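You operate a simulated robot arm through the tools that you are given. There is no shell and no other tool. Be economical: measure what you need, move in short steps, check, and stop when the job is done.

You run a simulated two-armed robot. Do the job below in one go: nothing can be reset, and whatever is moved stays where it is left.

TASK
Hold the orange board, sponge its dust off, then seal the patch.
Fine: Damp yellow sponge; brush the sealer on with the red paste brush, loaded in the purple tray; hold the board for both; both tools go back. Spill a teaspoon at most, drop nothing, leave nothing switched on.

Only the result counts: the job must be done as asked and must still hold three seconds after the hand-in. Knocking over, shifting, dropping, spilling or breaking anything else fails it. Lids that push on must go on centred and level and be pressed home; caps that screw on are set level and turned clockwise until they are tight.

THE ROBOT
Two 7-joint arms with two-finger parallel grippers on one trunk, on a base that drives. Base frame: it is fixed to the floor where the robot stands at the start and does not move with it; the origin is under the middle of the robot, x ahead of it, y to its left, z up. Units: m, degrees, N and s.
The left shoulder is at the start at [0.07, 0.163, 1.245], the right one opposite. With the tool pointing down near the work surface each hand reaches from about 0.3 to 0.86 m from the robot's upright axis, wherever it stands, measured 20 degrees to its own side. Places, roughly: purple tray (24x16x6 cm) [0.7, 0.3, 0.8]; red paste brush (25x13x4 cm) [0.5, -0.1, 0.8]. Payload 3.43 kg a hand.
The tool frame of a hand sits at the grasp point between the pads (the TCP): z along the fingers, y along the line on which they close. The tips reach 0.034 m beyond it. The gripper opens to 0.128 m. The fingers are 0.024 m wide and 0.012 m thick; the gripper's body (0.048 by 0.13 m) begins 0.096 m behind the TCP.
Orientation is that of the tool frame in the base frame, as a unit quaternion [w, x, y, z]. With the fingers straight down and closing along the base's y, the tool's x points along the base's -x, its y along +y and its z along -z.

THE INTERFACE
- The arms move only by the tool apply_moves. It takes "left_rows", "right_rows" or both (then of equal length, played together; a hand with none holds still); each is a list of rows, each a list of 7 numbers: the turn, a rotation vector about the tool's x, y, z in degrees, then the shift along the tool's x, y, z in m, then the gripper command, from -1 (fully open) to 1 (shut), values between in proportion. In form: [[ax, ay, az, tx, ty, tz, claw], ...]. A call has 1 to 8 rows; each row shifts and turns the commanded pose from where the row before left it, along the tool's axes as they then stand. A row lasts 0.2 s, in which the tool goes at most 0.05 m and 8.6 degrees; a call with a longer step from one row to the next is refused whole, and so is a gripper value outside its range. A pose out of reach is approached as far as the arm can. The call stops where the force on the tool passes 40 N (or 10 N more than at its start, if that is more) or the arm is blocked; 0.2 s more then pass. Each finger travels about 0.153 m/s and halts on what it meets, pressing with about 24 N; the grip force reading is that of the motor and also rises with nothing between the fingers. The clock runs only during rows and for 0.2 s after the last one: add rows that do not move to give the fingers time. The reply holds the time, the measured pose of the TCP, the force on the tool along the base axes, the opening and the grip force, in the units named above and with some noise, with the torque about the TCP (base axes, N m) and any sound that the robot's microphone picked up.
- Cameras (640 x 400 px; columns grow to the right, rows downward): "scene" is now at [0.1426, 0.0106, 1.4839]; the picture's right is [0.19, -0.98, 0.00], its down [-0.62, -0.12, -0.77] and it looks along [0.76, 0.15, -0.63] (base axes); focal length 276 px, centre (320, 200). "left" rides on the left gripper at [0.076, 0.011, -0.16] in its tool frame; the picture's right is [-0.15, 0.99, 0.00], its down [-0.88, -0.13, -0.46] and it looks along [-0.45, -0.07, 0.89] (tool axes); focal length 234 px, centre (320, 200). "right" rides on the right gripper at [0.076, -0.011, -0.16] in its tool frame; the picture's right is [0.15, 0.99, 0.00], its down [-0.88, 0.13, -0.46] and it looks along [-0.45, 0.07, 0.89] (tool axes); focal length 234 px, centre (320, 200). There is no depth. A picture from a camera that has moved, and an enlarged one, comes with that camera's place and axes in the base frame and with its lens. The place of the scene camera against the robot may be out by one fixed shift of up to 0.025 m in any direction.
- camera(camera): a new picture of that camera. It takes no simulated time.
- slide_trunk(by): slides the trunk up (or, below 0, down) by that many m; the arms and the scene camera ride with it, the base frame stays. It gives what a move gives, with no picture.
- steer(legs): drives the robot by 1 to 6 legs, each [ahead, left, turn to the left] in m, m and degrees, along the robot's own axes; the way and the turn of a leg run together, so that a leg with both is an arc; at most 1.5 m and 180 degrees a leg. The arms and the cameras ride along, it lands a little off, and it stops where it bumps. It gives what a move gives.
- turn_head(pan, tilt): turns the head with the scene camera to pan (to the left, within 86 degrees either way) and tilt (down, from -29 to 69), counted from straight ahead of the robot. It gives what a move gives.
- inspect(camera, box): a new picture of the part [left, top, right, bottom] of that camera's present view, enlarged. It takes no simulated time.
- hand_in(): hands the job in; it is judged then, once.

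Go step by step. Nothing tells you exact positions but the pictures and the camera data: compare them with the known pose of the tool, close in by small moves and look again before you grip or let go. The budget is 120 turns and 100 pictures, counting those below and the enlarged ones. Unless the task says otherwise, let go and move clear before handing in.

The tools are called after "Call:" as name(argument=value, ...) on one line, values as JSON. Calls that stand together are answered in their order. apply_moves: Moves the arms, as the interface text tells. Its arguments: {"type":"object","properties":{"left_rows":{"type":"array","items":{"type":"array","items":{"type":"number"}}},"right_rows":{"type":"array","items":{"type":"array","items":{"type":"number"}}}},"required":[]} The other tools are called the same way: slide_trunk (by) slides the trunk up or down; steer (legs) drives the base; turn_head (pan, tilt) turns the head that bears the scene camera; camera (camera) takes a picture; inspect (camera, box) takes an enlarged picture of a part of a camera's view; hand_in () hands the job in.

At the start:

```text
clock: 0.0
left_tcp_pos: [0.6776, 0.2825, 1.1464]
left_tcp_rot: [0.0, -0.001, 1.0, 0.0]
left_ft_force: [1.0, 0.3, 0.3]
left_ft_torque: [-0.01, -0.04, -0.03]
left_grip_width: 0.1279
left_grasp_force: 0.0
right_tcp_pos: [0.5036, -0.1347, 1.2097]
right_tcp_rot: [-0.001, 0.0, 1.0, 0.0]
right_ft_force: [-0.2, -0.3, -0.5]
right_ft_torque: [0.0, -0.01, -0.03]
right_grip_width: 0.128
right_grasp_force: 0.0
trunk travel left (down, up): [-0.725, 0.215]
robot x, y, heading: [0.0023, 0.0021, -0.0]
head pan, tilt: [10.9, 39.2]
```

scene: 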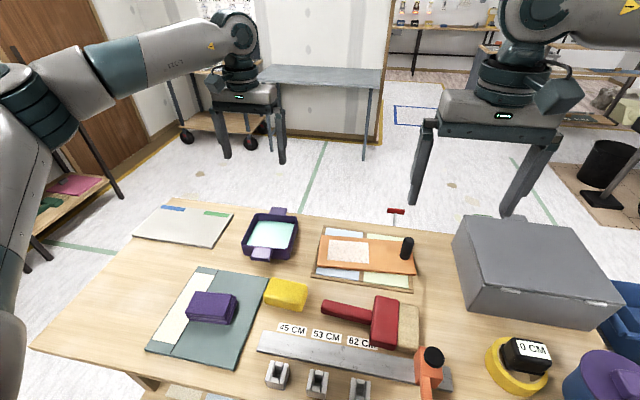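
right: 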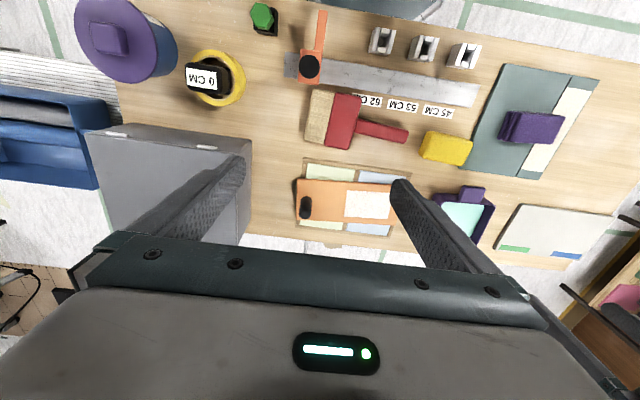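
left: 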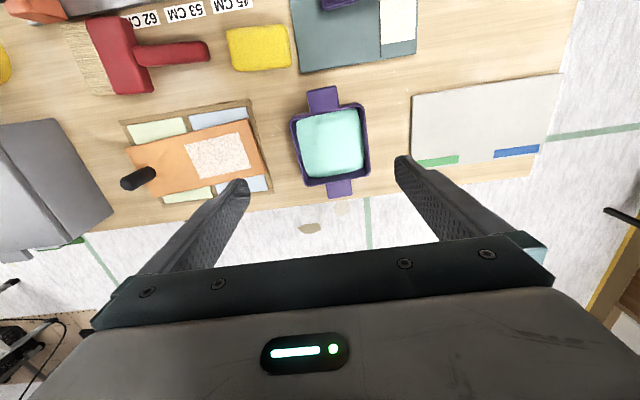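

I see the orange board with its dusty patch and black knob, the purple tray with pale sealer, the yellow sponge and the red brush. I'll look closer before planning.

Call:
inspect(camera="scene", box=[220, 190, 440, 330])

Call:
inspect(camera="right", box=[280, 80, 520, 240])

Call:
inspect(camera="left", box=[60, 0, 400, 210])

```text
2.86 times, centred on (330, 260) of scene
camera zoom: at [0.1426, 0.0106, 1.4839], right [0.19, -0.98, 0.0], down [-0.62, -0.12, -0.77], along [0.76, 0.15, -0.63], focal length 788 px, centre (291, 29)
```

zoom: 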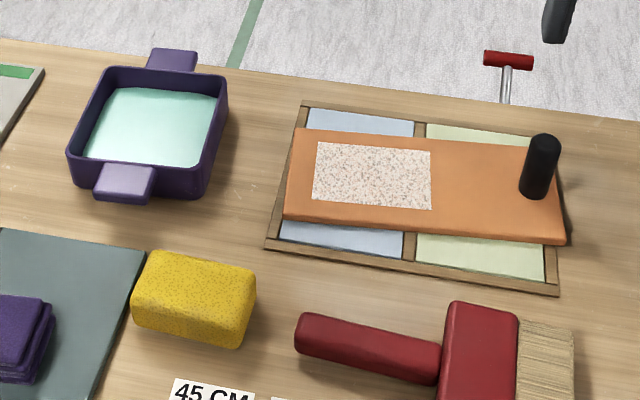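

```text
2.50 times, centred on (400, 160) of right
camera zoom: at [0.4284, -0.1457, 1.3698], right [-0.15, 0.99, 0.0], down [0.88, 0.13, 0.46], along [0.45, 0.07, -0.89], focal length 585 px, centre (120, 300)
```

zoom: 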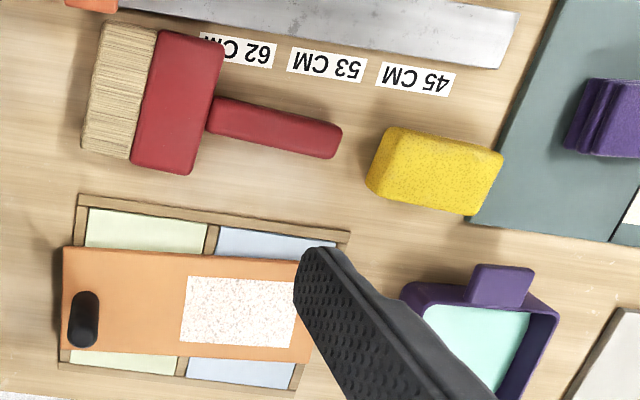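

```text
1.88 times, centred on (230, 105) of left
camera zoom: at [0.6009, 0.2926, 1.3071], right [0.15, 0.99, 0.0], down [0.88, -0.13, 0.46], along [0.45, -0.07, -0.89], focal length 441 px, centre (489, 379)
```

zoom: 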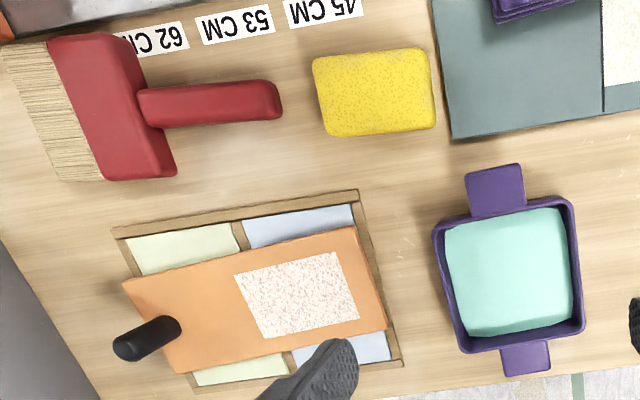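

The knob is upright at about (0.731, -0.133), its top near z 0.86. The patch covers about x 0.68–0.76, y -0.02–0.10. The right hand will hold the knob and the left will use the tools; I'll bring the right hand above the knob first.

Call:
apply_moves(right_rows=[[0, 0, 0, -0.0284, 0.0, 0.031, -1], [0, 0, 0, -0.0284, 0.0, 0.031, -1], [0, 0, 0, -0.0284, 0.0, 0.031, -1], [0, 0, 0, -0.0284, 0.0, 0.031, -1], [0, 0, 0, -0.0284, 0.0, 0.031, -1], [0, 0, 0, -0.0284, 0.0, 0.031, -1], [0, 0, 0, -0.0284, 0.0, 0.031, -1], [0, 0, 0, -0.0284, 0.0, 0.031, -1]])

Call:
camera(camera="right")

Call:
camera(camera="left")

```text
clock: 1.8
left_tcp_pos: [0.6765, 0.2823, 1.1461]
left_tcp_rot: [-0.002, -0.001, 1.0, 0.0]
left_ft_force: [0.5, 0.3, -0.2]
left_ft_torque: [0.01, 0.02, -0.02]
left_grip_width: 0.1281
left_grasp_force: 0.0
right_tcp_pos: [0.7292, -0.134, 0.9594]
right_tcp_rot: [0.0, 0.0, 1.0, 0.0]
right_ft_force: [-0.2, 0.5, -0.3]
right_ft_torque: [0.0, 0.01, -0.02]
right_grip_width: 0.1278
right_grasp_force: 0.0
trunk travel left (down, up): [-0.725, 0.215]
robot x, y, heading: [-0.0002, -0.0052, -0.2]
head pan, tilt: [10.9, 39.2]
```

```text
93 pictures are left
camera right: at [0.6548, -0.1445, 1.1185], right [-0.15, 0.99, 0.0], down [0.88, 0.13, 0.46], along [0.45, 0.07, -0.89], focal length 234 px, centre (320, 200)
```

right: 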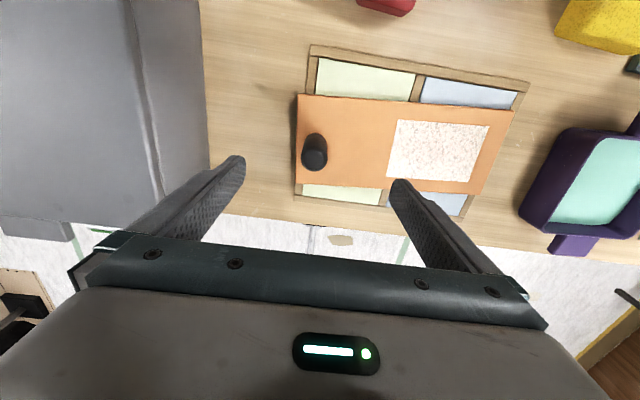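

```text
92 pictures are left
camera left: at [0.602, 0.293, 1.3065], right [0.15, 0.99, 0.0], down [0.88, -0.13, 0.46], along [0.45, -0.07, -0.89], focal length 234 px, centre (320, 200)
```

left: 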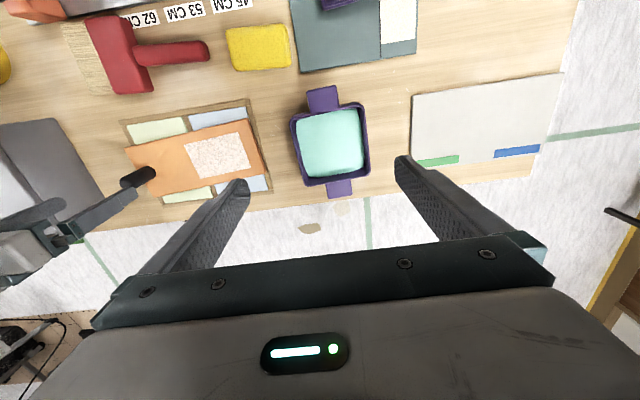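

The knob is at about (0.733, -0.138). I'll narrow the fingers, descend around it part of the way and recheck.

Call:
apply_moves(right_rows=[[0, 0, 0, -0.004, -0.004, 0.0, -0.25], [0, 0, 0, 0, 0, 0, -0.25], [0, 0, 0, 0, 0, 0.03, -0.25], [0, 0, 0, 0, 0, 0.03, -0.25], [0, 0, 0, 0, 0, 0.025, -0.25]])

Call:
camera(camera="right")

Call:
inspect(camera="left", box=[80, 100, 260, 220])

Call:
inspect(camera="scene", box=[310, 170, 490, 290])

```text
clock: 3.0
left_tcp_pos: [0.6791, 0.2817, 1.1467]
left_tcp_rot: [0.0, -0.001, 1.0, 0.0]
left_ft_force: [-0.1, 0.0, -0.1]
left_ft_torque: [0.01, 0.01, -0.02]
left_grip_width: 0.1283
left_grasp_force: 0.0
right_tcp_pos: [0.734, -0.1396, 0.8781]
right_tcp_rot: [0.0, 0.0, 1.0, -0.001]
right_ft_force: [0.5, 0.0, 0.3]
right_ft_torque: [-0.01, 0.01, 0.01]
right_grip_width: 0.0799
right_grasp_force: 0.1
trunk travel left (down, up): [-0.725, 0.215]
robot x, y, heading: [-0.0021, 0.0004, 0.1]
head pan, tilt: [10.9, 39.2]
```

```text
91 pictures are left
camera right: at [0.6582, -0.1496, 1.0371], right [-0.15, 0.99, 0.0], down [0.88, 0.13, 0.46], along [0.45, 0.07, -0.89], focal length 234 px, centre (320, 200)
```

right: 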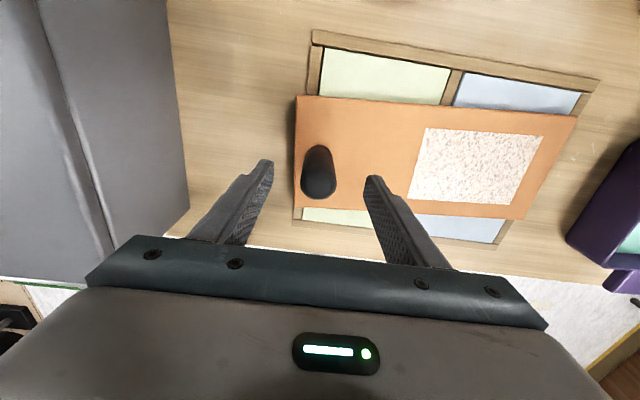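

```text
3.33 times, centred on (170, 160) of left
camera zoom: at [0.6012, 0.2926, 1.307], right [0.15, 0.99, 0.0], down [0.88, -0.13, 0.46], along [0.45, -0.07, -0.89], focal length 781 px, centre (820, 333)
```

zoom: 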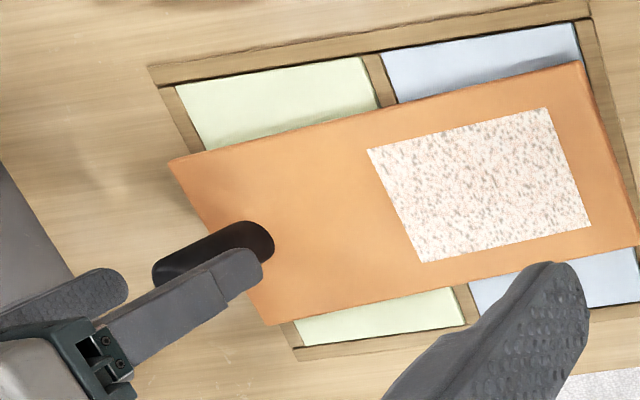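

```text
3.33 times, centred on (400, 230) of scene
camera zoom: at [0.143, 0.0106, 1.4839], right [0.19, -0.98, 0.0], down [-0.62, -0.12, -0.77], along [0.76, 0.15, -0.63], focal length 919 px, centre (53, 100)
```

zoom: 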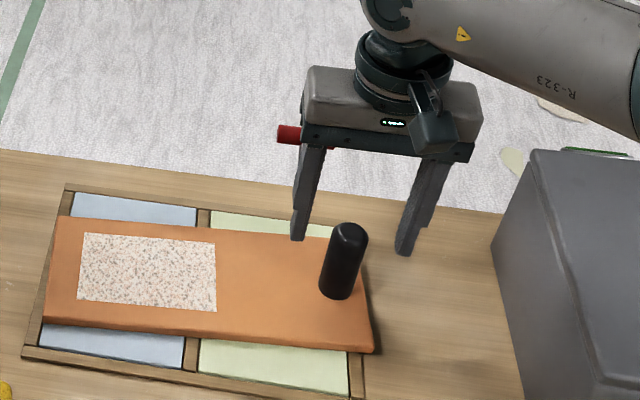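

The fingers straddle the knob well centred. I'll lower 4 cm more and close on it.

Call:
apply_moves(right_rows=[[0, 0, 0, 0.002, 0.001, 0.02, -0.25], [0, 0, 0, 0, 0, 0.02, -0.25], [0, 0, 0, 0, 0, 0, 0.2], [0, 0, 0, 0, 0, 0, 1], [0, 0, 0, 0, 0, 0, 1], [0, 0, 0, 0, 0, 0, 1]])

Call:
camera(camera="right")

Call:
inspect(camera="scene", box=[310, 170, 490, 290])

```text
clock: 4.4
left_tcp_pos: [0.6771, 0.2808, 1.1475]
left_tcp_rot: [0.0, -0.002, 1.0, 0.0]
left_ft_force: [0.4, 0.6, -0.4]
left_ft_torque: [-0.01, -0.03, 0.0]
left_grip_width: 0.1282
left_grasp_force: 0.2
right_tcp_pos: [0.732, -0.1388, 0.8375]
right_tcp_rot: [0.0, 0.0, 1.0, 0.0]
right_ft_force: [-0.1, -0.9, 0.6]
right_ft_torque: [-0.13, 0.0, -0.03]
right_grip_width: 0.031
right_grasp_force: 24.0
trunk travel left (down, up): [-0.725, 0.215]
robot x, y, heading: [0.0017, -0.0026, -0.1]
head pan, tilt: [10.9, 39.2]
```

```text
88 pictures are left
camera right: at [0.6565, -0.1492, 0.9973], right [-0.15, 0.99, 0.0], down [0.88, 0.13, 0.46], along [0.45, 0.07, -0.89], focal length 234 px, centre (320, 200)
```

right: 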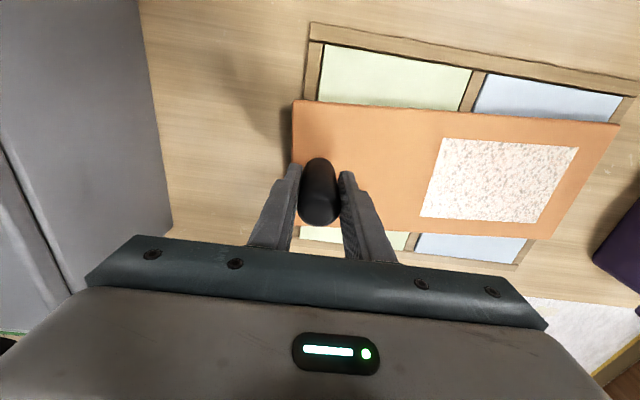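

```text
3.33 times, centred on (400, 230) of scene
camera zoom: at [0.1429, 0.0106, 1.4838], right [0.19, -0.98, 0.0], down [-0.62, -0.12, -0.77], along [0.76, 0.15, -0.63], focal length 919 px, centre (53, 100)
```

zoom: 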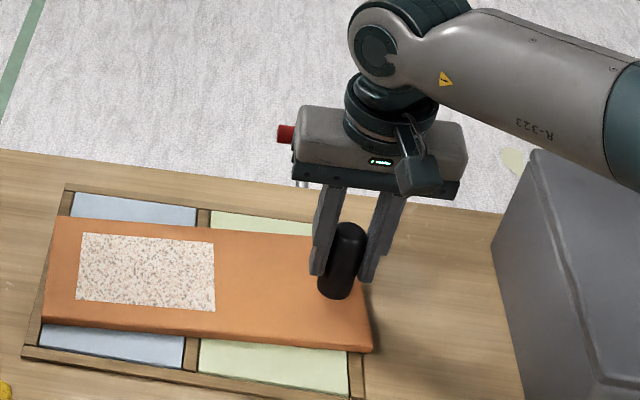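

The knob is gripped (31 mm). Now I'll move the left hand over the yellow sponge and begin yawing it by 90°.

Call:
apply_moves(left_rows=[[0, 0, 0, 0.0252, -0.0153, 0.0327, -1], [0, 0, 0, 0.0252, -0.0153, 0.0327, -1], [0, 0, 0, 0.0252, -0.0153, 0.0327, -1], [0, 0, 0, 0.0252, -0.0153, 0.0327, -1], [0, 0, 0, 0.0252, -0.0153, 0.0327, -1], [0, 0, 0, 0.0252, -0.0153, 0.0327, -1], [0, 0, -8.2, 0, 0, 0, -1], [0, 0, -8.2, 0, 0, 0, -1]])

Call:
apply_moves(left_rows=[[0, 0, -8.2, 0, 0, 0, -1], [0, 0, -8.2, 0, 0, 0, -1], [0, 0, -8.2, 0, 0, 0, -1], [0, 0, -8.2, 0, 0, 0, -1], [0, 0, -8.2, 0, 0, 0, -1], [0, 0, -8.2, 0, 0, 0, -1], [0, 0, -8.2, 0, 0, 0, -1], [0, 0, -8.2, 0, 0, 0, -1]])

Call:
camera(camera="left")

Call:
camera(camera="scene")

```text
clock: 6.2
left_tcp_pos: [0.5272, 0.1893, 0.95]
left_tcp_rot: [0.0, -0.144, 0.99, -0.001]
left_ft_force: [0.1, 0.5, 0.2]
left_ft_torque: [-0.01, -0.04, -0.01]
left_grip_width: 0.128
left_grasp_force: 0.0
right_tcp_pos: [0.7315, -0.1386, 0.8377]
right_tcp_rot: [0.0, 0.0, 1.0, 0.0]
right_ft_force: [0.3, 0.1, 0.2]
right_ft_torque: [-0.06, -0.02, -0.01]
right_grip_width: 0.0317
right_grasp_force: 23.4
trunk travel left (down, up): [-0.725, 0.215]
robot x, y, heading: [0.0041, 0.0014, 0.1]
head pan, tilt: [10.9, 39.2]
```

```text
clock: 8.0
left_tcp_pos: [0.5262, 0.1892, 0.95]
left_tcp_rot: [0.0, -0.657, 0.754, 0.0]
left_ft_force: [0.0, 0.0, -0.2]
left_ft_torque: [0.0, 0.01, 0.0]
left_grip_width: 0.1278
left_grasp_force: 0.0
right_tcp_pos: [0.7318, -0.1381, 0.8376]
right_tcp_rot: [0.0, 0.0, 1.0, 0.0]
right_ft_force: [0.4, -0.5, 0.6]
right_ft_torque: [-0.07, -0.02, -0.03]
right_grip_width: 0.0315
right_grasp_force: 24.1
trunk travel left (down, up): [-0.725, 0.215]
robot x, y, heading: [0.0015, 0.0019, -0.4]
head pan, tilt: [10.9, 39.2]
```

```text
86 pictures are left
camera left: at [0.5045, 0.1161, 1.1108], right [-0.96, 0.28, 0.0], down [0.25, 0.85, 0.46], along [0.13, 0.44, -0.89], focal length 234 px, centre (320, 200)
```

left: 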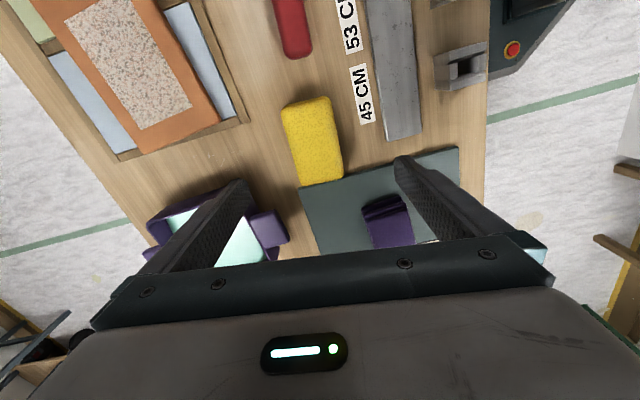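

```text
85 pictures are left
camera scene: at [0.1428, 0.0106, 1.4839], right [0.19, -0.98, 0.0], down [-0.62, -0.12, -0.77], along [0.76, 0.15, -0.63], focal length 276 px, centre (320, 200)
```

scene: 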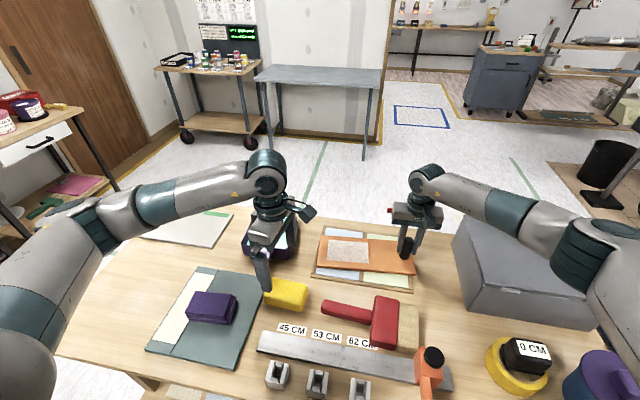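

I'll zoom on the sponge to get its position and yaw.

Call:
inspect(camera="left", box=[240, 80, 400, 200])

```text
3.33 times, centred on (320, 140) of left
camera zoom: at [0.5045, 0.1161, 1.1108], right [-0.96, 0.28, 0.0], down [0.25, 0.85, 0.46], along [0.13, 0.44, -0.89], focal length 781 px, centre (320, 400)
```

zoom: 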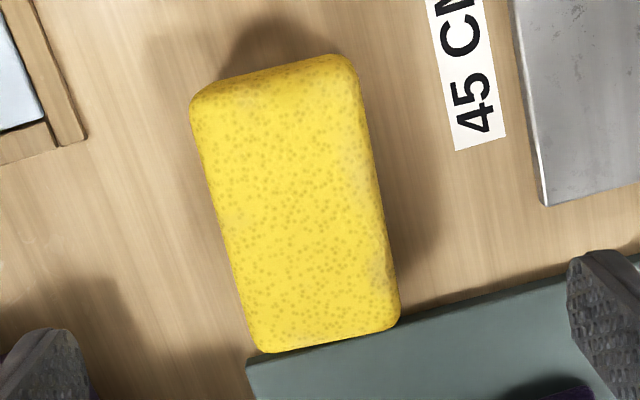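

The sponge is centred at about (0.533, 0.189), 6 × 11 cm, its long axis yawed about 4° off y. I'll align, narrow the fingers and come partly down.

Call:
apply_moves(left_rows=[[0, 0, -3.6, 0, -0.007, 0, -0.4], [0, 0, 0, 0, 0, 0.03, -0.4], [0, 0, 0, 0, 0, 0.035, -0.4], [0, 0, 0, 0, 0, 0.03, -0.4]])

Call:
camera(camera="left")

Call:
inspect(camera="scene", box=[200, 220, 360, 340])

```text
clock: 9.0
left_tcp_pos: [0.5332, 0.1877, 0.8576]
left_tcp_rot: [0.0, -0.68, 0.733, 0.0]
left_ft_force: [-0.4, 0.2, 0.9]
left_ft_torque: [0.03, 0.0, -0.01]
left_grip_width: 0.0898
left_grasp_force: 0.1
right_tcp_pos: [0.7316, -0.1386, 0.8372]
right_tcp_rot: [0.0, 0.0, 1.0, 0.0]
right_ft_force: [0.8, 0.6, -0.3]
right_ft_torque: [-0.1, 0.01, -0.03]
right_grip_width: 0.0313
right_grasp_force: 23.9
trunk travel left (down, up): [-0.725, 0.215]
robot x, y, heading: [-0.0012, 0.0016, 0.1]
head pan, tilt: [10.9, 39.2]
```

```text
83 pictures are left
camera left: at [0.516, 0.1132, 1.0168], right [-0.98, 0.22, 0.0], down [0.2, 0.87, 0.46], along [0.1, 0.44, -0.89], focal length 234 px, centre (320, 200)
```

left: 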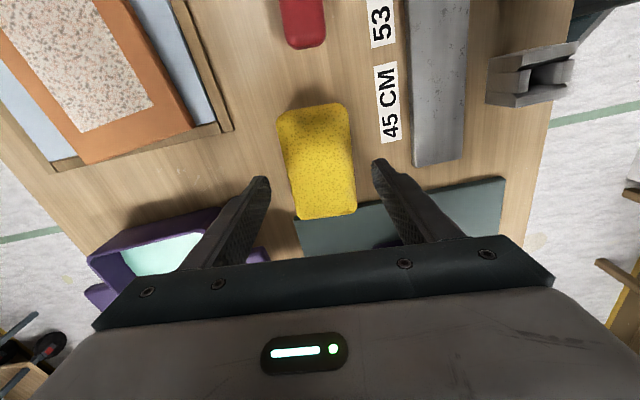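

```text
3.33 times, centred on (280, 280) of scene
camera zoom: at [0.1429, 0.0108, 1.4839], right [0.19, -0.98, 0.0], down [-0.62, -0.12, -0.77], along [0.76, 0.15, -0.63], focal length 919 px, centre (453, -67)
```

zoom: 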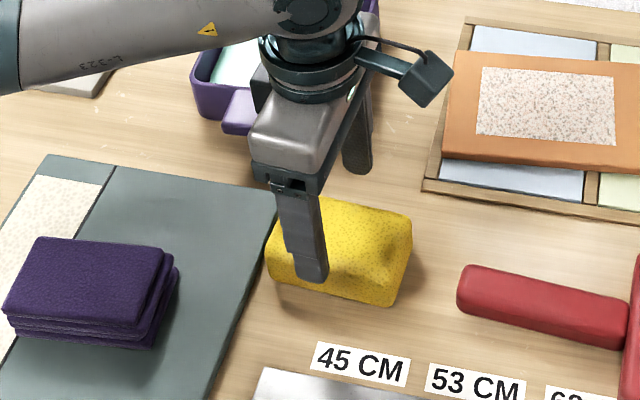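

Alignment is good. I'll descend and grip the sponge, with the tips well above its underside.

Call:
apply_moves(left_rows=[[0, 0, 0, 0, 0, 0.025, -0.4], [0, 0, 0, 0, 0, 0.023, -0.4], [0, 0, 0, 0, 0, 0, 0], [0, 0, 0, 0, 0, 0, 0.5], [0, 0, 0, 0, 0, 0, 1], [0, 0, 0, 0, 0, 0, 1]])

Call:
camera(camera="left")

Call:
inspect(camera="scene", box=[200, 220, 360, 340])

```text
clock: 10.4
left_tcp_pos: [0.5335, 0.188, 0.8075]
left_tcp_rot: [0.0, -0.68, 0.733, 0.0]
left_ft_force: [-1.0, -0.2, 0.4]
left_ft_torque: [0.02, 0.01, 0.02]
left_grip_width: 0.0651
left_grasp_force: 24.1
right_tcp_pos: [0.7322, -0.1372, 0.8373]
right_tcp_rot: [0.0, 0.0, 1.0, -0.001]
right_ft_force: [-0.2, 0.2, 0.0]
right_ft_torque: [-0.04, 0.0, -0.07]
right_grip_width: 0.0315
right_grasp_force: 23.9
trunk travel left (down, up): [-0.725, 0.215]
robot x, y, heading: [0.0016, -0.0007, -0.2]
head pan, tilt: [10.9, 39.2]
```

```text
81 pictures are left
camera left: at [0.516, 0.1133, 0.9687], right [-0.98, 0.22, 0.0], down [0.2, 0.87, 0.46], along [0.1, 0.44, -0.89], focal length 234 px, centre (320, 200)
```

left: 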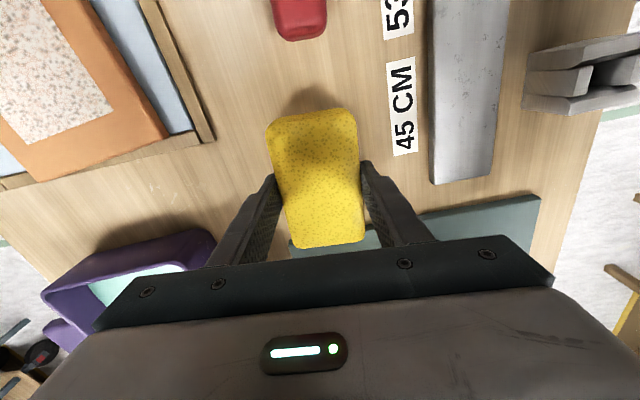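

```text
3.33 times, centred on (280, 280) of scene
camera zoom: at [0.1428, 0.0106, 1.4838], right [0.19, -0.98, 0.0], down [-0.62, -0.12, -0.77], along [0.76, 0.15, -0.63], focal length 919 px, centre (453, -67)
```

zoom: 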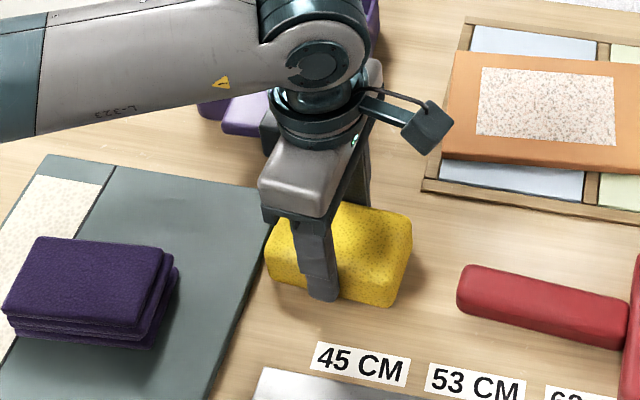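

The sponge is gripped. I'll lift it and carry it above the patch centre.

Call:
apply_moves(left_rows=[[0, 0, 0, 0, 0, -0.037, 1], [0, 0, 0, 0, 0, -0.037, 1], [0, 0, 0, 0, 0, -0.037, 1], [0, 0, 0, 0.0269, -0.0394, 0, 1], [0, 0, 0, 0.0269, -0.0394, 0, 1], [0, 0, 0, 0.0269, -0.0394, 0, 1], [0, 0, 0, 0.0269, -0.0394, 0, 1], [0, 0, 0, 0.0269, -0.0394, 0, 1]])

Call:
camera(camera="left")

Call:
camera(camera="right")

Call:
inspect(camera="scene", box=[280, 180, 440, 300])

```text
clock: 12.2
left_tcp_pos: [0.7176, 0.0396, 0.9177]
left_tcp_rot: [0.001, -0.68, 0.733, 0.0]
left_ft_force: [-0.2, 0.0, -0.1]
left_ft_torque: [0.02, -0.02, -0.01]
left_grip_width: 0.0651
left_grasp_force: 24.4
right_tcp_pos: [0.7317, -0.1395, 0.8355]
right_tcp_rot: [-0.001, 0.0, 1.0, 0.0]
right_ft_force: [0.2, 0.2, -0.7]
right_ft_torque: [-0.1, 0.08, 0.0]
right_grip_width: 0.0314
right_grasp_force: 23.9
trunk travel left (down, up): [-0.725, 0.215]
robot x, y, heading: [-0.0016, -0.0014, -0.0]
head pan, tilt: [10.9, 39.2]
```

```text
79 pictures are left
camera left: at [0.6994, -0.0353, 1.078], right [-0.98, 0.22, 0.0], down [0.2, 0.87, 0.46], along [0.1, 0.45, -0.89], focal length 234 px, centre (320, 200)
```

left: 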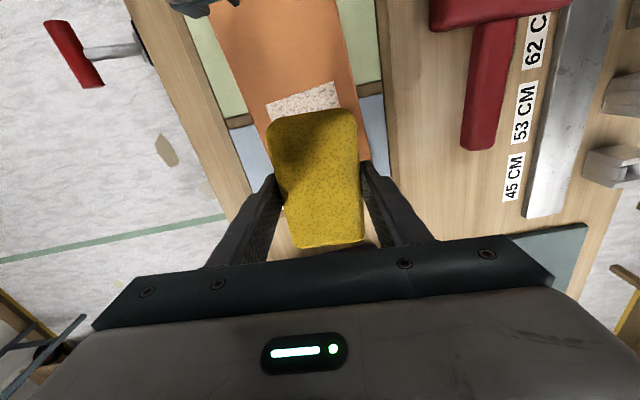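

```text
78 pictures are left
camera right: at [0.6568, -0.1504, 0.9972], right [-0.15, 0.99, 0.0], down [0.88, 0.13, 0.46], along [0.45, 0.07, -0.89], focal length 234 px, centre (320, 200)
```

right: 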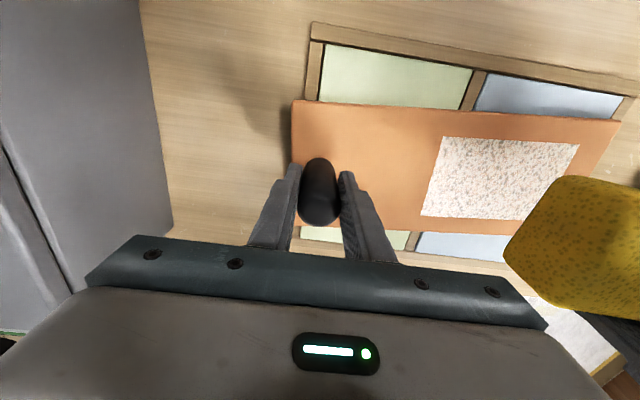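

```text
3.33 times, centred on (360, 240) of scene
camera zoom: at [0.1431, 0.0085, 1.4839], right [0.19, -0.98, 0.0], down [-0.62, -0.12, -0.77], along [0.76, 0.15, -0.63], focal length 919 px, centre (187, 67)
```

zoom: 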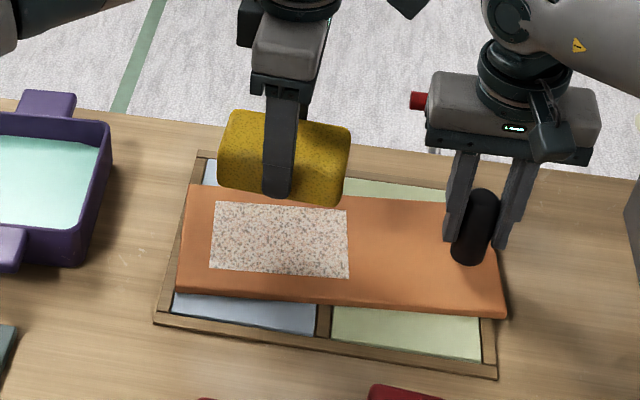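

The sponge is above the patch. I'll align its yaw with the board, lower to just above the surface, then feel for contact.

Call:
apply_moves(left_rows=[[0, 0, -8.3, 0, 0, 0, 1], [0, 0, 0, 0, 0, 0.035, 1], [0, 0, 0, 0, 0, 0.035, 1], [0, 0, 0, 0, 0, 0.004, 1], [0, 0, 0, 0, 0, 0.003, 1]])

Call:
camera(camera="right")

Call:
inspect(camera="scene", box=[280, 180, 440, 300])

```text
clock: 13.4
left_tcp_pos: [0.7196, 0.0386, 0.8411]
left_tcp_rot: [0.0, 0.732, -0.682, 0.001]
left_ft_force: [0.5, 0.0, -0.2]
left_ft_torque: [-0.02, 0.02, -0.04]
left_grip_width: 0.0649
left_grasp_force: 24.0
right_tcp_pos: [0.7319, -0.1384, 0.8377]
right_tcp_rot: [0.0, 0.0, 1.0, -0.001]
right_ft_force: [0.9, -0.3, -0.6]
right_ft_torque: [0.0, 0.0, -0.02]
right_grip_width: 0.0314
right_grasp_force: 23.7
trunk travel left (down, up): [-0.725, 0.215]
robot x, y, heading: [-0.0005, -0.002, 0.0]
head pan, tilt: [10.9, 39.2]
```

```text
76 pictures are left
camera right: at [0.6566, -0.1493, 0.9973], right [-0.15, 0.99, 0.0], down [0.88, 0.13, 0.46], along [0.45, 0.07, -0.89], focal length 234 px, centre (320, 200)
```

right: 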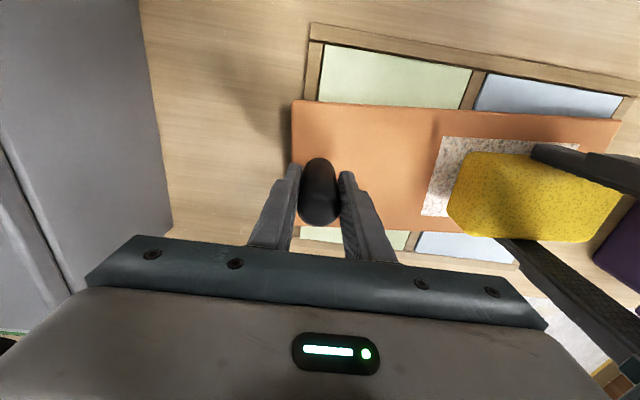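

```text
3.33 times, centred on (360, 240) of scene
camera zoom: at [0.143, 0.0105, 1.4838], right [0.19, -0.98, 0.0], down [-0.62, -0.12, -0.77], along [0.76, 0.15, -0.63], focal length 919 px, centre (187, 67)
```

zoom: 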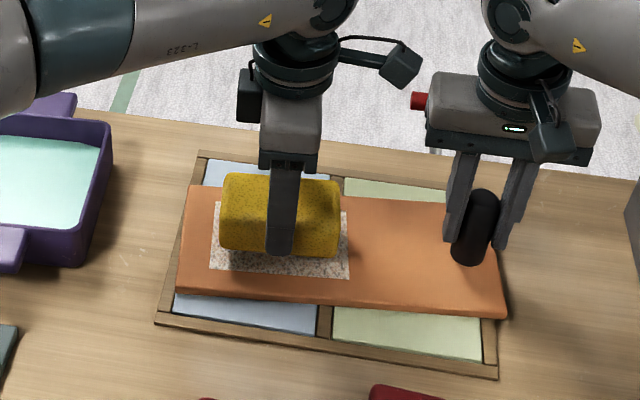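

Not yet touching. I'll step down gently.

Call:
apply_moves(left_rows=[[0, 0, 0, 0, 0, 0.003, 1], [0, 0, 0, 0, 0, 0.003, 1]])

Call:
apply_moves(left_rows=[[0, 0, 0, 0, 0, 0.002, 1], [0, 0, 0, 0, 0, 0, 1]])

```text
clock: 14.0
left_tcp_pos: [0.7192, 0.0393, 0.8361]
left_tcp_rot: [0.0, 0.731, -0.682, 0.0]
left_ft_force: [-0.7, -0.7, -1.0]
left_ft_torque: [-0.01, 0.02, 0.02]
left_grip_width: 0.065
left_grasp_force: 24.8
right_tcp_pos: [0.7319, -0.1377, 0.838]
right_tcp_rot: [0.001, 0.0, 1.0, 0.001]
right_ft_force: [0.8, 0.3, -0.8]
right_ft_torque: [-0.07, -0.01, -0.06]
right_grip_width: 0.0313
right_grasp_force: 23.7
trunk travel left (down, up): [-0.725, 0.215]
robot x, y, heading: [0.0039, -0.0005, -0.0]
head pan, tilt: [10.9, 39.2]
```

```text
clock: 14.6
left_tcp_pos: [0.7201, 0.0389, 0.8338]
left_tcp_rot: [0.0, 0.731, -0.682, 0.0]
left_ft_force: [-0.8, -0.4, -0.2]
left_ft_torque: [-0.01, 0.03, 0.02]
left_grip_width: 0.065
left_grasp_force: 24.3
right_tcp_pos: [0.7323, -0.1383, 0.8378]
right_tcp_rot: [0.0, 0.0, 1.0, 0.0]
right_ft_force: [0.3, -0.4, 0.5]
right_ft_torque: [-0.09, 0.03, -0.01]
right_grip_width: 0.0313
right_grasp_force: 23.8
trunk travel left (down, up): [-0.725, 0.215]
robot x, y, heading: [0.0018, 0.0001, 0.0]
head pan, tilt: [10.9, 39.2]
```

Call:
apply_moves(left_rows=[[0, 0, 0, 0, 0, 0.002, 1], [0, 0, 0, 0, 0, 0, 1]])

Call:
apply_moves(left_rows=[[0, 0, 0, 0, 0, 0.002, 1], [0, 0, 0, 0, 0, 0, 1]])

Call:
inspect(camera="scene", box=[280, 180, 440, 300])

```text
clock: 15.2
left_tcp_pos: [0.7199, 0.0397, 0.8307]
left_tcp_rot: [0.0, 0.732, -0.682, 0.0]
left_ft_force: [-0.5, -0.5, -0.9]
left_ft_torque: [-0.02, 0.0, 0.02]
left_grip_width: 0.0648
left_grasp_force: 24.1
right_tcp_pos: [0.7319, -0.1381, 0.8365]
right_tcp_rot: [0.0, 0.0, 1.0, 0.0]
right_ft_force: [0.3, 0.1, 0.8]
right_ft_torque: [-0.05, 0.05, -0.04]
right_grip_width: 0.0313
right_grasp_force: 24.1
trunk travel left (down, up): [-0.725, 0.215]
robot x, y, heading: [0.0006, -0.0026, -0.1]
head pan, tilt: [10.9, 39.2]
```

```text
clock: 15.8
left_tcp_pos: [0.7202, 0.04, 0.8293]
left_tcp_rot: [0.0, 0.731, -0.682, 0.0]
left_ft_force: [0.8, 0.4, -0.8]
left_ft_torque: [0.0, 0.0, 0.01]
left_grip_width: 0.0651
left_grasp_force: 24.4
right_tcp_pos: [0.7316, -0.1383, 0.8386]
right_tcp_rot: [0.0, 0.0, 1.0, 0.0]
right_ft_force: [0.6, -0.9, 0.1]
right_ft_torque: [-0.05, 0.03, -0.02]
right_grip_width: 0.0314
right_grasp_force: 24.0
trunk travel left (down, up): [-0.725, 0.215]
robot x, y, heading: [0.0003, -0.001, -0.1]
head pan, tilt: [10.9, 39.2]
```

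```text
3.33 times, centred on (360, 240) of scene
camera zoom: at [0.1429, 0.0105, 1.4838], right [0.19, -0.98, 0.0], down [-0.62, -0.12, -0.77], along [0.76, 0.15, -0.63], focal length 919 px, centre (187, 67)
```

zoom: 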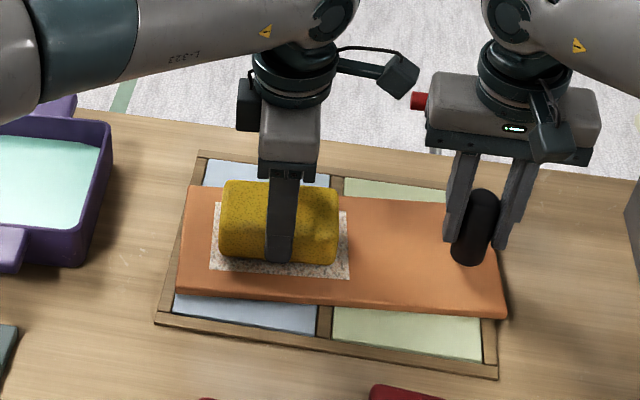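

Call:
apply_moves(left_rows=[[0, 0, 0, 0, 0, 0.002, 1], [0, 0, 0, 0, 0, 0, 1]])

Call:
apply_moves(left_rows=[[0, 0, 0, 0, 0, 0.002, 1], [0, 0, 0, 0, 0, 0, 1]])

Call:
apply_moves(left_rows=[[0, 0, 0, 0, 0, 0.0015, 1], [0, 0, 0, 0, 0, 0, 1]])

```text
clock: 16.4
left_tcp_pos: [0.7207, 0.0393, 0.8277]
left_tcp_rot: [0.0, 0.731, -0.682, 0.0]
left_ft_force: [-0.2, 0.0, -0.9]
left_ft_torque: [0.0, 0.05, -0.02]
left_grip_width: 0.0648
left_grasp_force: 24.1
right_tcp_pos: [0.7319, -0.1387, 0.8382]
right_tcp_rot: [-0.001, 0.0, 1.0, 0.0]
right_ft_force: [0.4, 0.3, 0.8]
right_ft_torque: [-0.05, 0.04, -0.07]
right_grip_width: 0.0316
right_grasp_force: 23.4
trunk travel left (down, up): [-0.725, 0.215]
robot x, y, heading: [0.0011, -0.0003, 0.1]
head pan, tilt: [10.9, 39.2]
```

```text
clock: 17.0
left_tcp_pos: [0.7196, 0.0394, 0.8256]
left_tcp_rot: [0.0, 0.732, -0.682, 0.0]
left_ft_force: [-1.3, 0.4, 3.6]
left_ft_torque: [-0.05, 0.05, -0.01]
left_grip_width: 0.065
left_grasp_force: 23.6
right_tcp_pos: [0.7322, -0.139, 0.8374]
right_tcp_rot: [0.001, 0.0, 1.0, 0.0]
right_ft_force: [1.2, 1.2, -1.7]
right_ft_torque: [-0.09, -0.02, -0.22]
right_grip_width: 0.0314
right_grasp_force: 23.4
trunk travel left (down, up): [-0.725, 0.215]
robot x, y, heading: [-0.0002, -0.0021, -0.1]
head pan, tilt: [10.9, 39.2]
```

```text
clock: 17.6
left_tcp_pos: [0.7198, 0.0391, 0.8258]
left_tcp_rot: [-0.001, 0.731, -0.682, 0.001]
left_ft_force: [-1.3, 2.3, 18.8]
left_ft_torque: [-0.08, 0.17, -0.11]
left_grip_width: 0.0649
left_grasp_force: 23.8
right_tcp_pos: [0.7304, -0.1401, 0.8379]
right_tcp_rot: [0.0, 0.0, 1.0, 0.0]
right_ft_force: [2.1, -1.3, -7.8]
right_ft_torque: [-0.28, -0.1, -0.32]
right_grip_width: 0.0314
right_grasp_force: 24.0
trunk travel left (down, up): [-0.725, 0.215]
robot x, y, heading: [0.0015, 0.0018, 0.2]
head pan, tilt: [10.9, 39.2]
```

Contact at tcp z 0.8257. I'll ease to a light pressure and wipe in overlapping strokes over the patch.

Call:
apply_moves(left_rows=[[0, 0, 0, 0, 0, -0.001, 1], [0, 0, 0, 0.01, 0.01, 0, 1], [0, 0, 0, 0.01, 0.012, 0, 1], [0, 0, 0, 0, -0.015, 0, 1], [0, 0, 0, 0, -0.015, 0, 1], [0, 0, 0, 0, -0.015, 0, 1], [0, 0, 0, -0.015, 0, 0, 1], [0, 0, 0, -0.02, 0, 0, 1]])

Call:
inspect(camera="scene", box=[280, 180, 440, 300])

Call:
camera(camera="right")

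```text
clock: 19.4
left_tcp_pos: [0.7417, 0.0547, 0.8252]
left_tcp_rot: [0.001, 0.732, -0.682, 0.002]
left_ft_force: [0.9, -9.5, 16.4]
left_ft_torque: [0.04, 0.19, 0.16]
left_grip_width: 0.065
left_grasp_force: 24.0
right_tcp_pos: [0.7296, -0.1357, 0.8382]
right_tcp_rot: [0.0, -0.002, 1.0, 0.0]
right_ft_force: [-1.8, 13.7, -7.4]
right_ft_torque: [-0.55, 0.16, 0.2]
right_grip_width: 0.0315
right_grasp_force: 24.2
trunk travel left (down, up): [-0.725, 0.215]
robot x, y, heading: [0.0005, 0.0008, -0.1]
head pan, tilt: [10.9, 39.2]
```

```text
3.33 times, centred on (360, 240) of scene
camera zoom: at [0.1415, 0.0113, 1.484], right [0.19, -0.98, 0.0], down [-0.62, -0.12, -0.78], along [0.76, 0.15, -0.63], focal length 919 px, centre (187, 67)
```

zoom: 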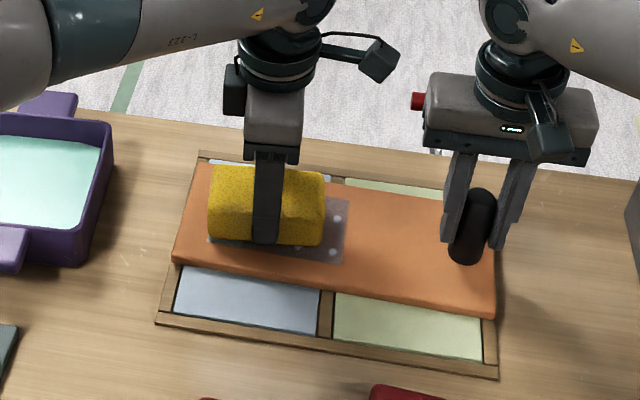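

```text
72 pictures are left
camera right: at [0.6551, -0.147, 0.9981], right [-0.15, 0.99, 0.0], down [0.88, 0.13, 0.46], along [0.45, 0.07, -0.89], focal length 234 px, centre (320, 200)
```

right: 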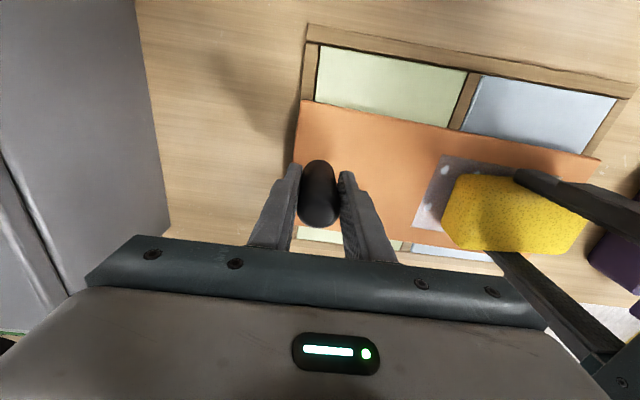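

The dust is coming off, but the board swings a little about the knob, so I'll press lighter and stroke back the other way.

Call:
apply_moves(left_rows=[[0, 0, 0, 0, 0, -0.0008, 1], [0, 0, 0, 0, 0.012, 0, 1], [0, 0, 0, 0, 0.015, 0, 1], [0, 0, 0, 0, 0.015, 0, 1], [0, 0, 0, 0.015, 0, 0, 1], [0, 0, 0, 0.02, 0, 0, 1]])

Call:
inspect(camera="scene", box=[280, 180, 440, 300])

```text
clock: 20.8
left_tcp_pos: [0.7016, 0.0157, 0.8255]
left_tcp_rot: [-0.001, 0.731, -0.682, -0.001]
left_ft_force: [-1.7, 8.1, 15.8]
left_ft_torque: [0.36, -0.05, -0.01]
left_grip_width: 0.0648
left_grasp_force: 23.6
right_tcp_pos: [0.7322, -0.1413, 0.8381]
right_tcp_rot: [0.001, 0.002, 1.0, -0.001]
right_ft_force: [4.2, -12.9, -2.5]
right_ft_torque: [-0.27, 0.18, -0.17]
right_grip_width: 0.0313
right_grasp_force: 24.4
trunk travel left (down, up): [-0.725, 0.215]
robot x, y, heading: [0.0005, -0.0009, 0.1]
head pan, tilt: [10.9, 39.2]
```

```text
3.33 times, centred on (360, 240) of scene
camera zoom: at [0.1413, 0.009, 1.4841], right [0.19, -0.98, 0.0], down [-0.62, -0.12, -0.78], along [0.76, 0.15, -0.63], focal length 919 px, centre (187, 67)
```

zoom: 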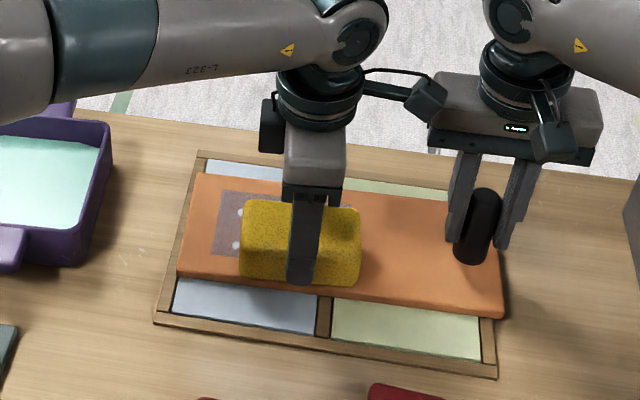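

Call:
apply_moves(left_rows=[[0, 0, 0, 0, 0, -0.03, 1], [0, 0, 0, 0, 0, -0.04, 1], [0, 0, 0, -0.045, 0, 0, 1], [0, 0, 0, -0.045, 0, 0, 1], [0, 0, 0, -0.045, 0, 0, 1]])

Call:
inspect(camera="scene", box=[280, 180, 440, 300])

Call:
inspect(camera="right", box=[280, 40, 640, 265])

```text
clock: 22.0
left_tcp_pos: [0.692, 0.1524, 0.8999]
left_tcp_rot: [0.0, 0.731, -0.682, 0.001]
left_ft_force: [-0.4, 0.4, -0.3]
left_ft_torque: [-0.01, 0.02, 0.0]
left_grip_width: 0.065
left_grasp_force: 23.8
right_tcp_pos: [0.7313, -0.1383, 0.8386]
right_tcp_rot: [0.001, 0.0, 1.0, 0.0]
right_ft_force: [0.3, -0.3, 1.2]
right_ft_torque: [0.42, -0.02, -0.03]
right_grip_width: 0.0312
right_grasp_force: 24.2
trunk travel left (down, up): [-0.725, 0.215]
robot x, y, heading: [-0.0019, 0.0023, 0.0]
head pan, tilt: [10.9, 39.2]
```

```text
3.33 times, centred on (360, 240) of scene
camera zoom: at [0.1421, 0.0123, 1.4839], right [0.19, -0.98, 0.0], down [-0.62, -0.12, -0.77], along [0.76, 0.15, -0.63], focal length 919 px, centre (187, 67)
```

zoom: 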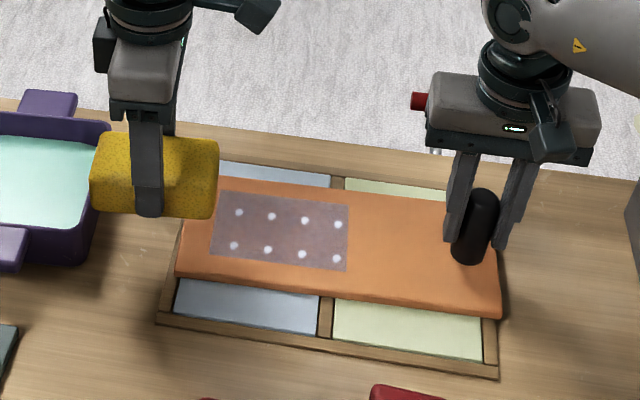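

```text
1.78 times, centred on (460, 152) of right
camera zoom: at [0.6559, -0.1486, 0.998], right [-0.15, 0.99, 0.0], down [0.88, 0.13, 0.46], along [0.45, 0.07, -0.89], focal length 416 px, centre (71, 284)
```

zoom: 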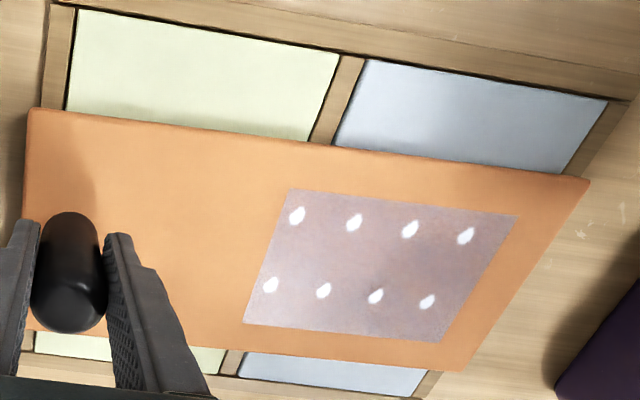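

The patch is clean and shows a regular dot pattern on bare surface. I'll take the sponge back above its original spot.

Call:
apply_moves(left_rows=[[0, 0, 8.3, 0, 0, -0.02, 1], [0, 0, 0, -0.0059, 0.0402, 0, 1], [0, 0, 0, -0.0059, 0.0402, 0, 1], [0, 0, 0, -0.0059, 0.0402, 0, 1], [0, 0, 0, -0.0059, 0.0402, 0, 1], [0, 0, 0, 0, 0, 0.035, 1], [0, 0, 0, 0, 0, 0.035, 1], [0, 0, 0, 0, 0, 0.02, 1]])

Call:
inspect(camera="scene", box=[200, 220, 360, 340])

```text
clock: 23.8
left_tcp_pos: [0.5332, 0.1876, 0.825]
left_tcp_rot: [0.0, -0.68, 0.733, -0.001]
left_ft_force: [-0.5, 0.9, -0.3]
left_ft_torque: [0.04, -0.02, -0.01]
left_grip_width: 0.0649
left_grasp_force: 23.8
right_tcp_pos: [0.7321, -0.1379, 0.8378]
right_tcp_rot: [0.001, 0.0, 1.0, 0.0]
right_ft_force: [-0.1, -0.8, 1.0]
right_ft_torque: [0.26, 0.04, -0.09]
right_grip_width: 0.0311
right_grasp_force: 24.2
trunk travel left (down, up): [-0.725, 0.215]
robot x, y, heading: [0.002, -0.0012, -0.1]
head pan, tilt: [10.9, 39.2]
```

```text
3.33 times, centred on (280, 280) of scene
camera zoom: at [0.1425, 0.0106, 1.4839], right [0.19, -0.98, 0.0], down [-0.62, -0.12, -0.77], along [0.76, 0.15, -0.63], focal length 919 px, centre (453, -67)
```

zoom: 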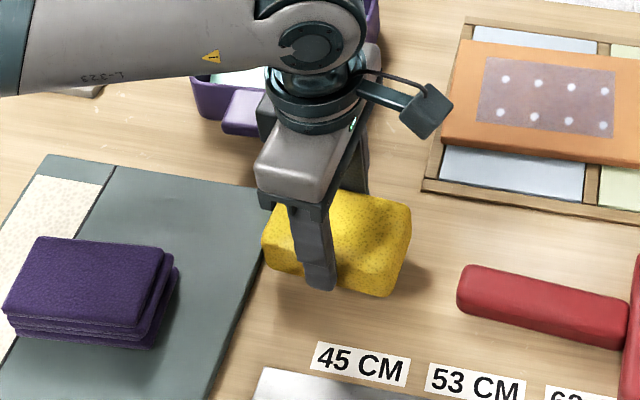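

Call:
apply_moves(left_rows=[[0, 0, 0, 0, 0, 0.008, 1], [0, 0, 0, 0, 0, 0.007, 1], [0, 0, 0, 0, 0, 0, 1]])

```text
clock: 24.6
left_tcp_pos: [0.5338, 0.1882, 0.8099]
left_tcp_rot: [-0.001, -0.68, 0.733, 0.0]
left_ft_force: [-0.2, 1.5, -0.5]
left_ft_torque: [0.02, 0.01, 0.0]
left_grip_width: 0.065
left_grasp_force: 24.2
right_tcp_pos: [0.7312, -0.1381, 0.8381]
right_tcp_rot: [0.0, 0.0, 1.0, -0.001]
right_ft_force: [1.0, -1.0, 1.8]
right_ft_torque: [0.17, -0.02, -0.03]
right_grip_width: 0.031
right_grasp_force: 24.6
trunk travel left (down, up): [-0.725, 0.215]
robot x, y, heading: [0.0023, -0.0013, -0.2]
head pan, tilt: [10.9, 39.2]
```

Call:
apply_moves(left_rows=[[0, 0, 0, 0, 0, 0.0015, 1], [0, 0, 0, 0, 0, 0, 1]])

```text
clock: 25.2
left_tcp_pos: [0.5349, 0.1895, 0.809]
left_tcp_rot: [0.0, -0.68, 0.733, 0.0]
left_ft_force: [0.1, 0.4, -0.3]
left_ft_torque: [-0.01, -0.02, 0.0]
left_grip_width: 0.0648
left_grasp_force: 24.3
right_tcp_pos: [0.7319, -0.1379, 0.838]
right_tcp_rot: [0.001, 0.0, 1.0, 0.0]
right_ft_force: [0.6, -0.9, 3.0]
right_ft_torque: [0.24, -0.02, -0.05]
right_grip_width: 0.0312
right_grasp_force: 24.4
trunk travel left (down, up): [-0.725, 0.215]
robot x, y, heading: [-0.0007, -0.0009, -0.3]
head pan, tilt: [10.9, 39.2]
```

The sponge is within a millimetre of the table; I'll settle it, open modestly and rise.

Call:
apply_moves(left_rows=[[0, 0, 0, 0, 0, 0.001, 1], [0, 0, 0, 0, 0, 0, 0.7], [0, 0, 0, 0, 0, 0, -0.2], [0, 0, 0, 0, 0, 0, -0.4], [0, 0, 0, 0, 0, -0.03, -0.4], [0, 0, 0, 0, 0, -0.04, -0.4], [0, 0, 0, 0, 0, -0.05, -0.4]])

Call:
camera(camera="left")

Call:
inspect(camera="scene", box=[200, 220, 360, 340])

```text
clock: 26.8
left_tcp_pos: [0.5349, 0.1873, 0.93]
left_tcp_rot: [0.0, -0.679, 0.734, 0.0]
left_ft_force: [-0.1, -0.1, 0.0]
left_ft_torque: [-0.02, 0.02, 0.0]
left_grip_width: 0.0896
left_grasp_force: 0.0
right_tcp_pos: [0.7318, -0.139, 0.838]
right_tcp_rot: [0.0, 0.0, 1.0, 0.001]
right_ft_force: [0.3, -1.1, 2.6]
right_ft_torque: [-0.16, 0.02, -0.01]
right_grip_width: 0.0312
right_grasp_force: 24.0
trunk travel left (down, up): [-0.725, 0.215]
robot x, y, heading: [-0.0019, 0.001, 0.1]
head pan, tilt: [10.9, 39.2]
```

```text
67 pictures are left
camera left: at [0.5171, 0.1142, 1.0904], right [-0.98, 0.22, 0.0], down [0.2, 0.87, 0.46], along [0.1, 0.44, -0.89], focal length 234 px, centre (320, 200)
```

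left: 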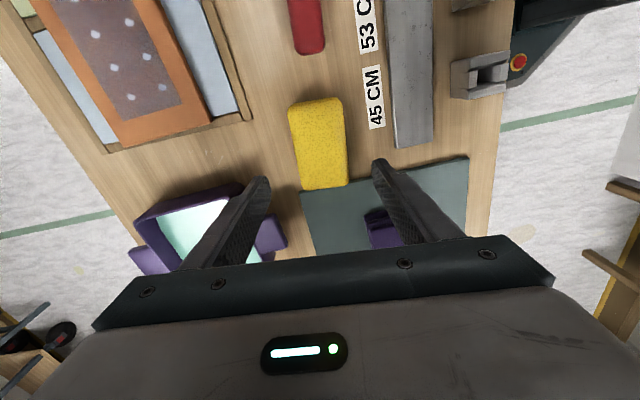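

```text
3.33 times, centred on (280, 280) of scene
camera zoom: at [0.1422, 0.0102, 1.4838], right [0.19, -0.98, 0.0], down [-0.62, -0.12, -0.77], along [0.76, 0.15, -0.63], focal length 919 px, centre (453, -67)
```

zoom: 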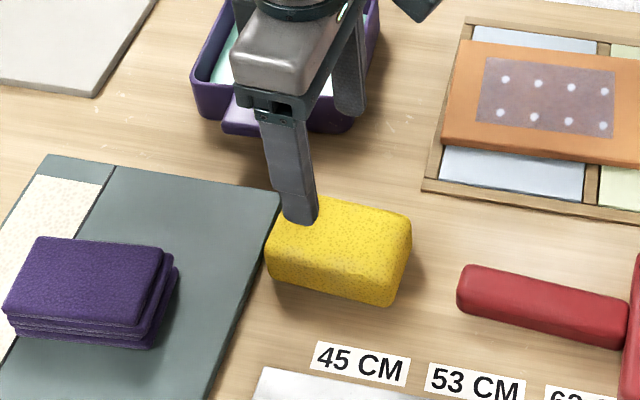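

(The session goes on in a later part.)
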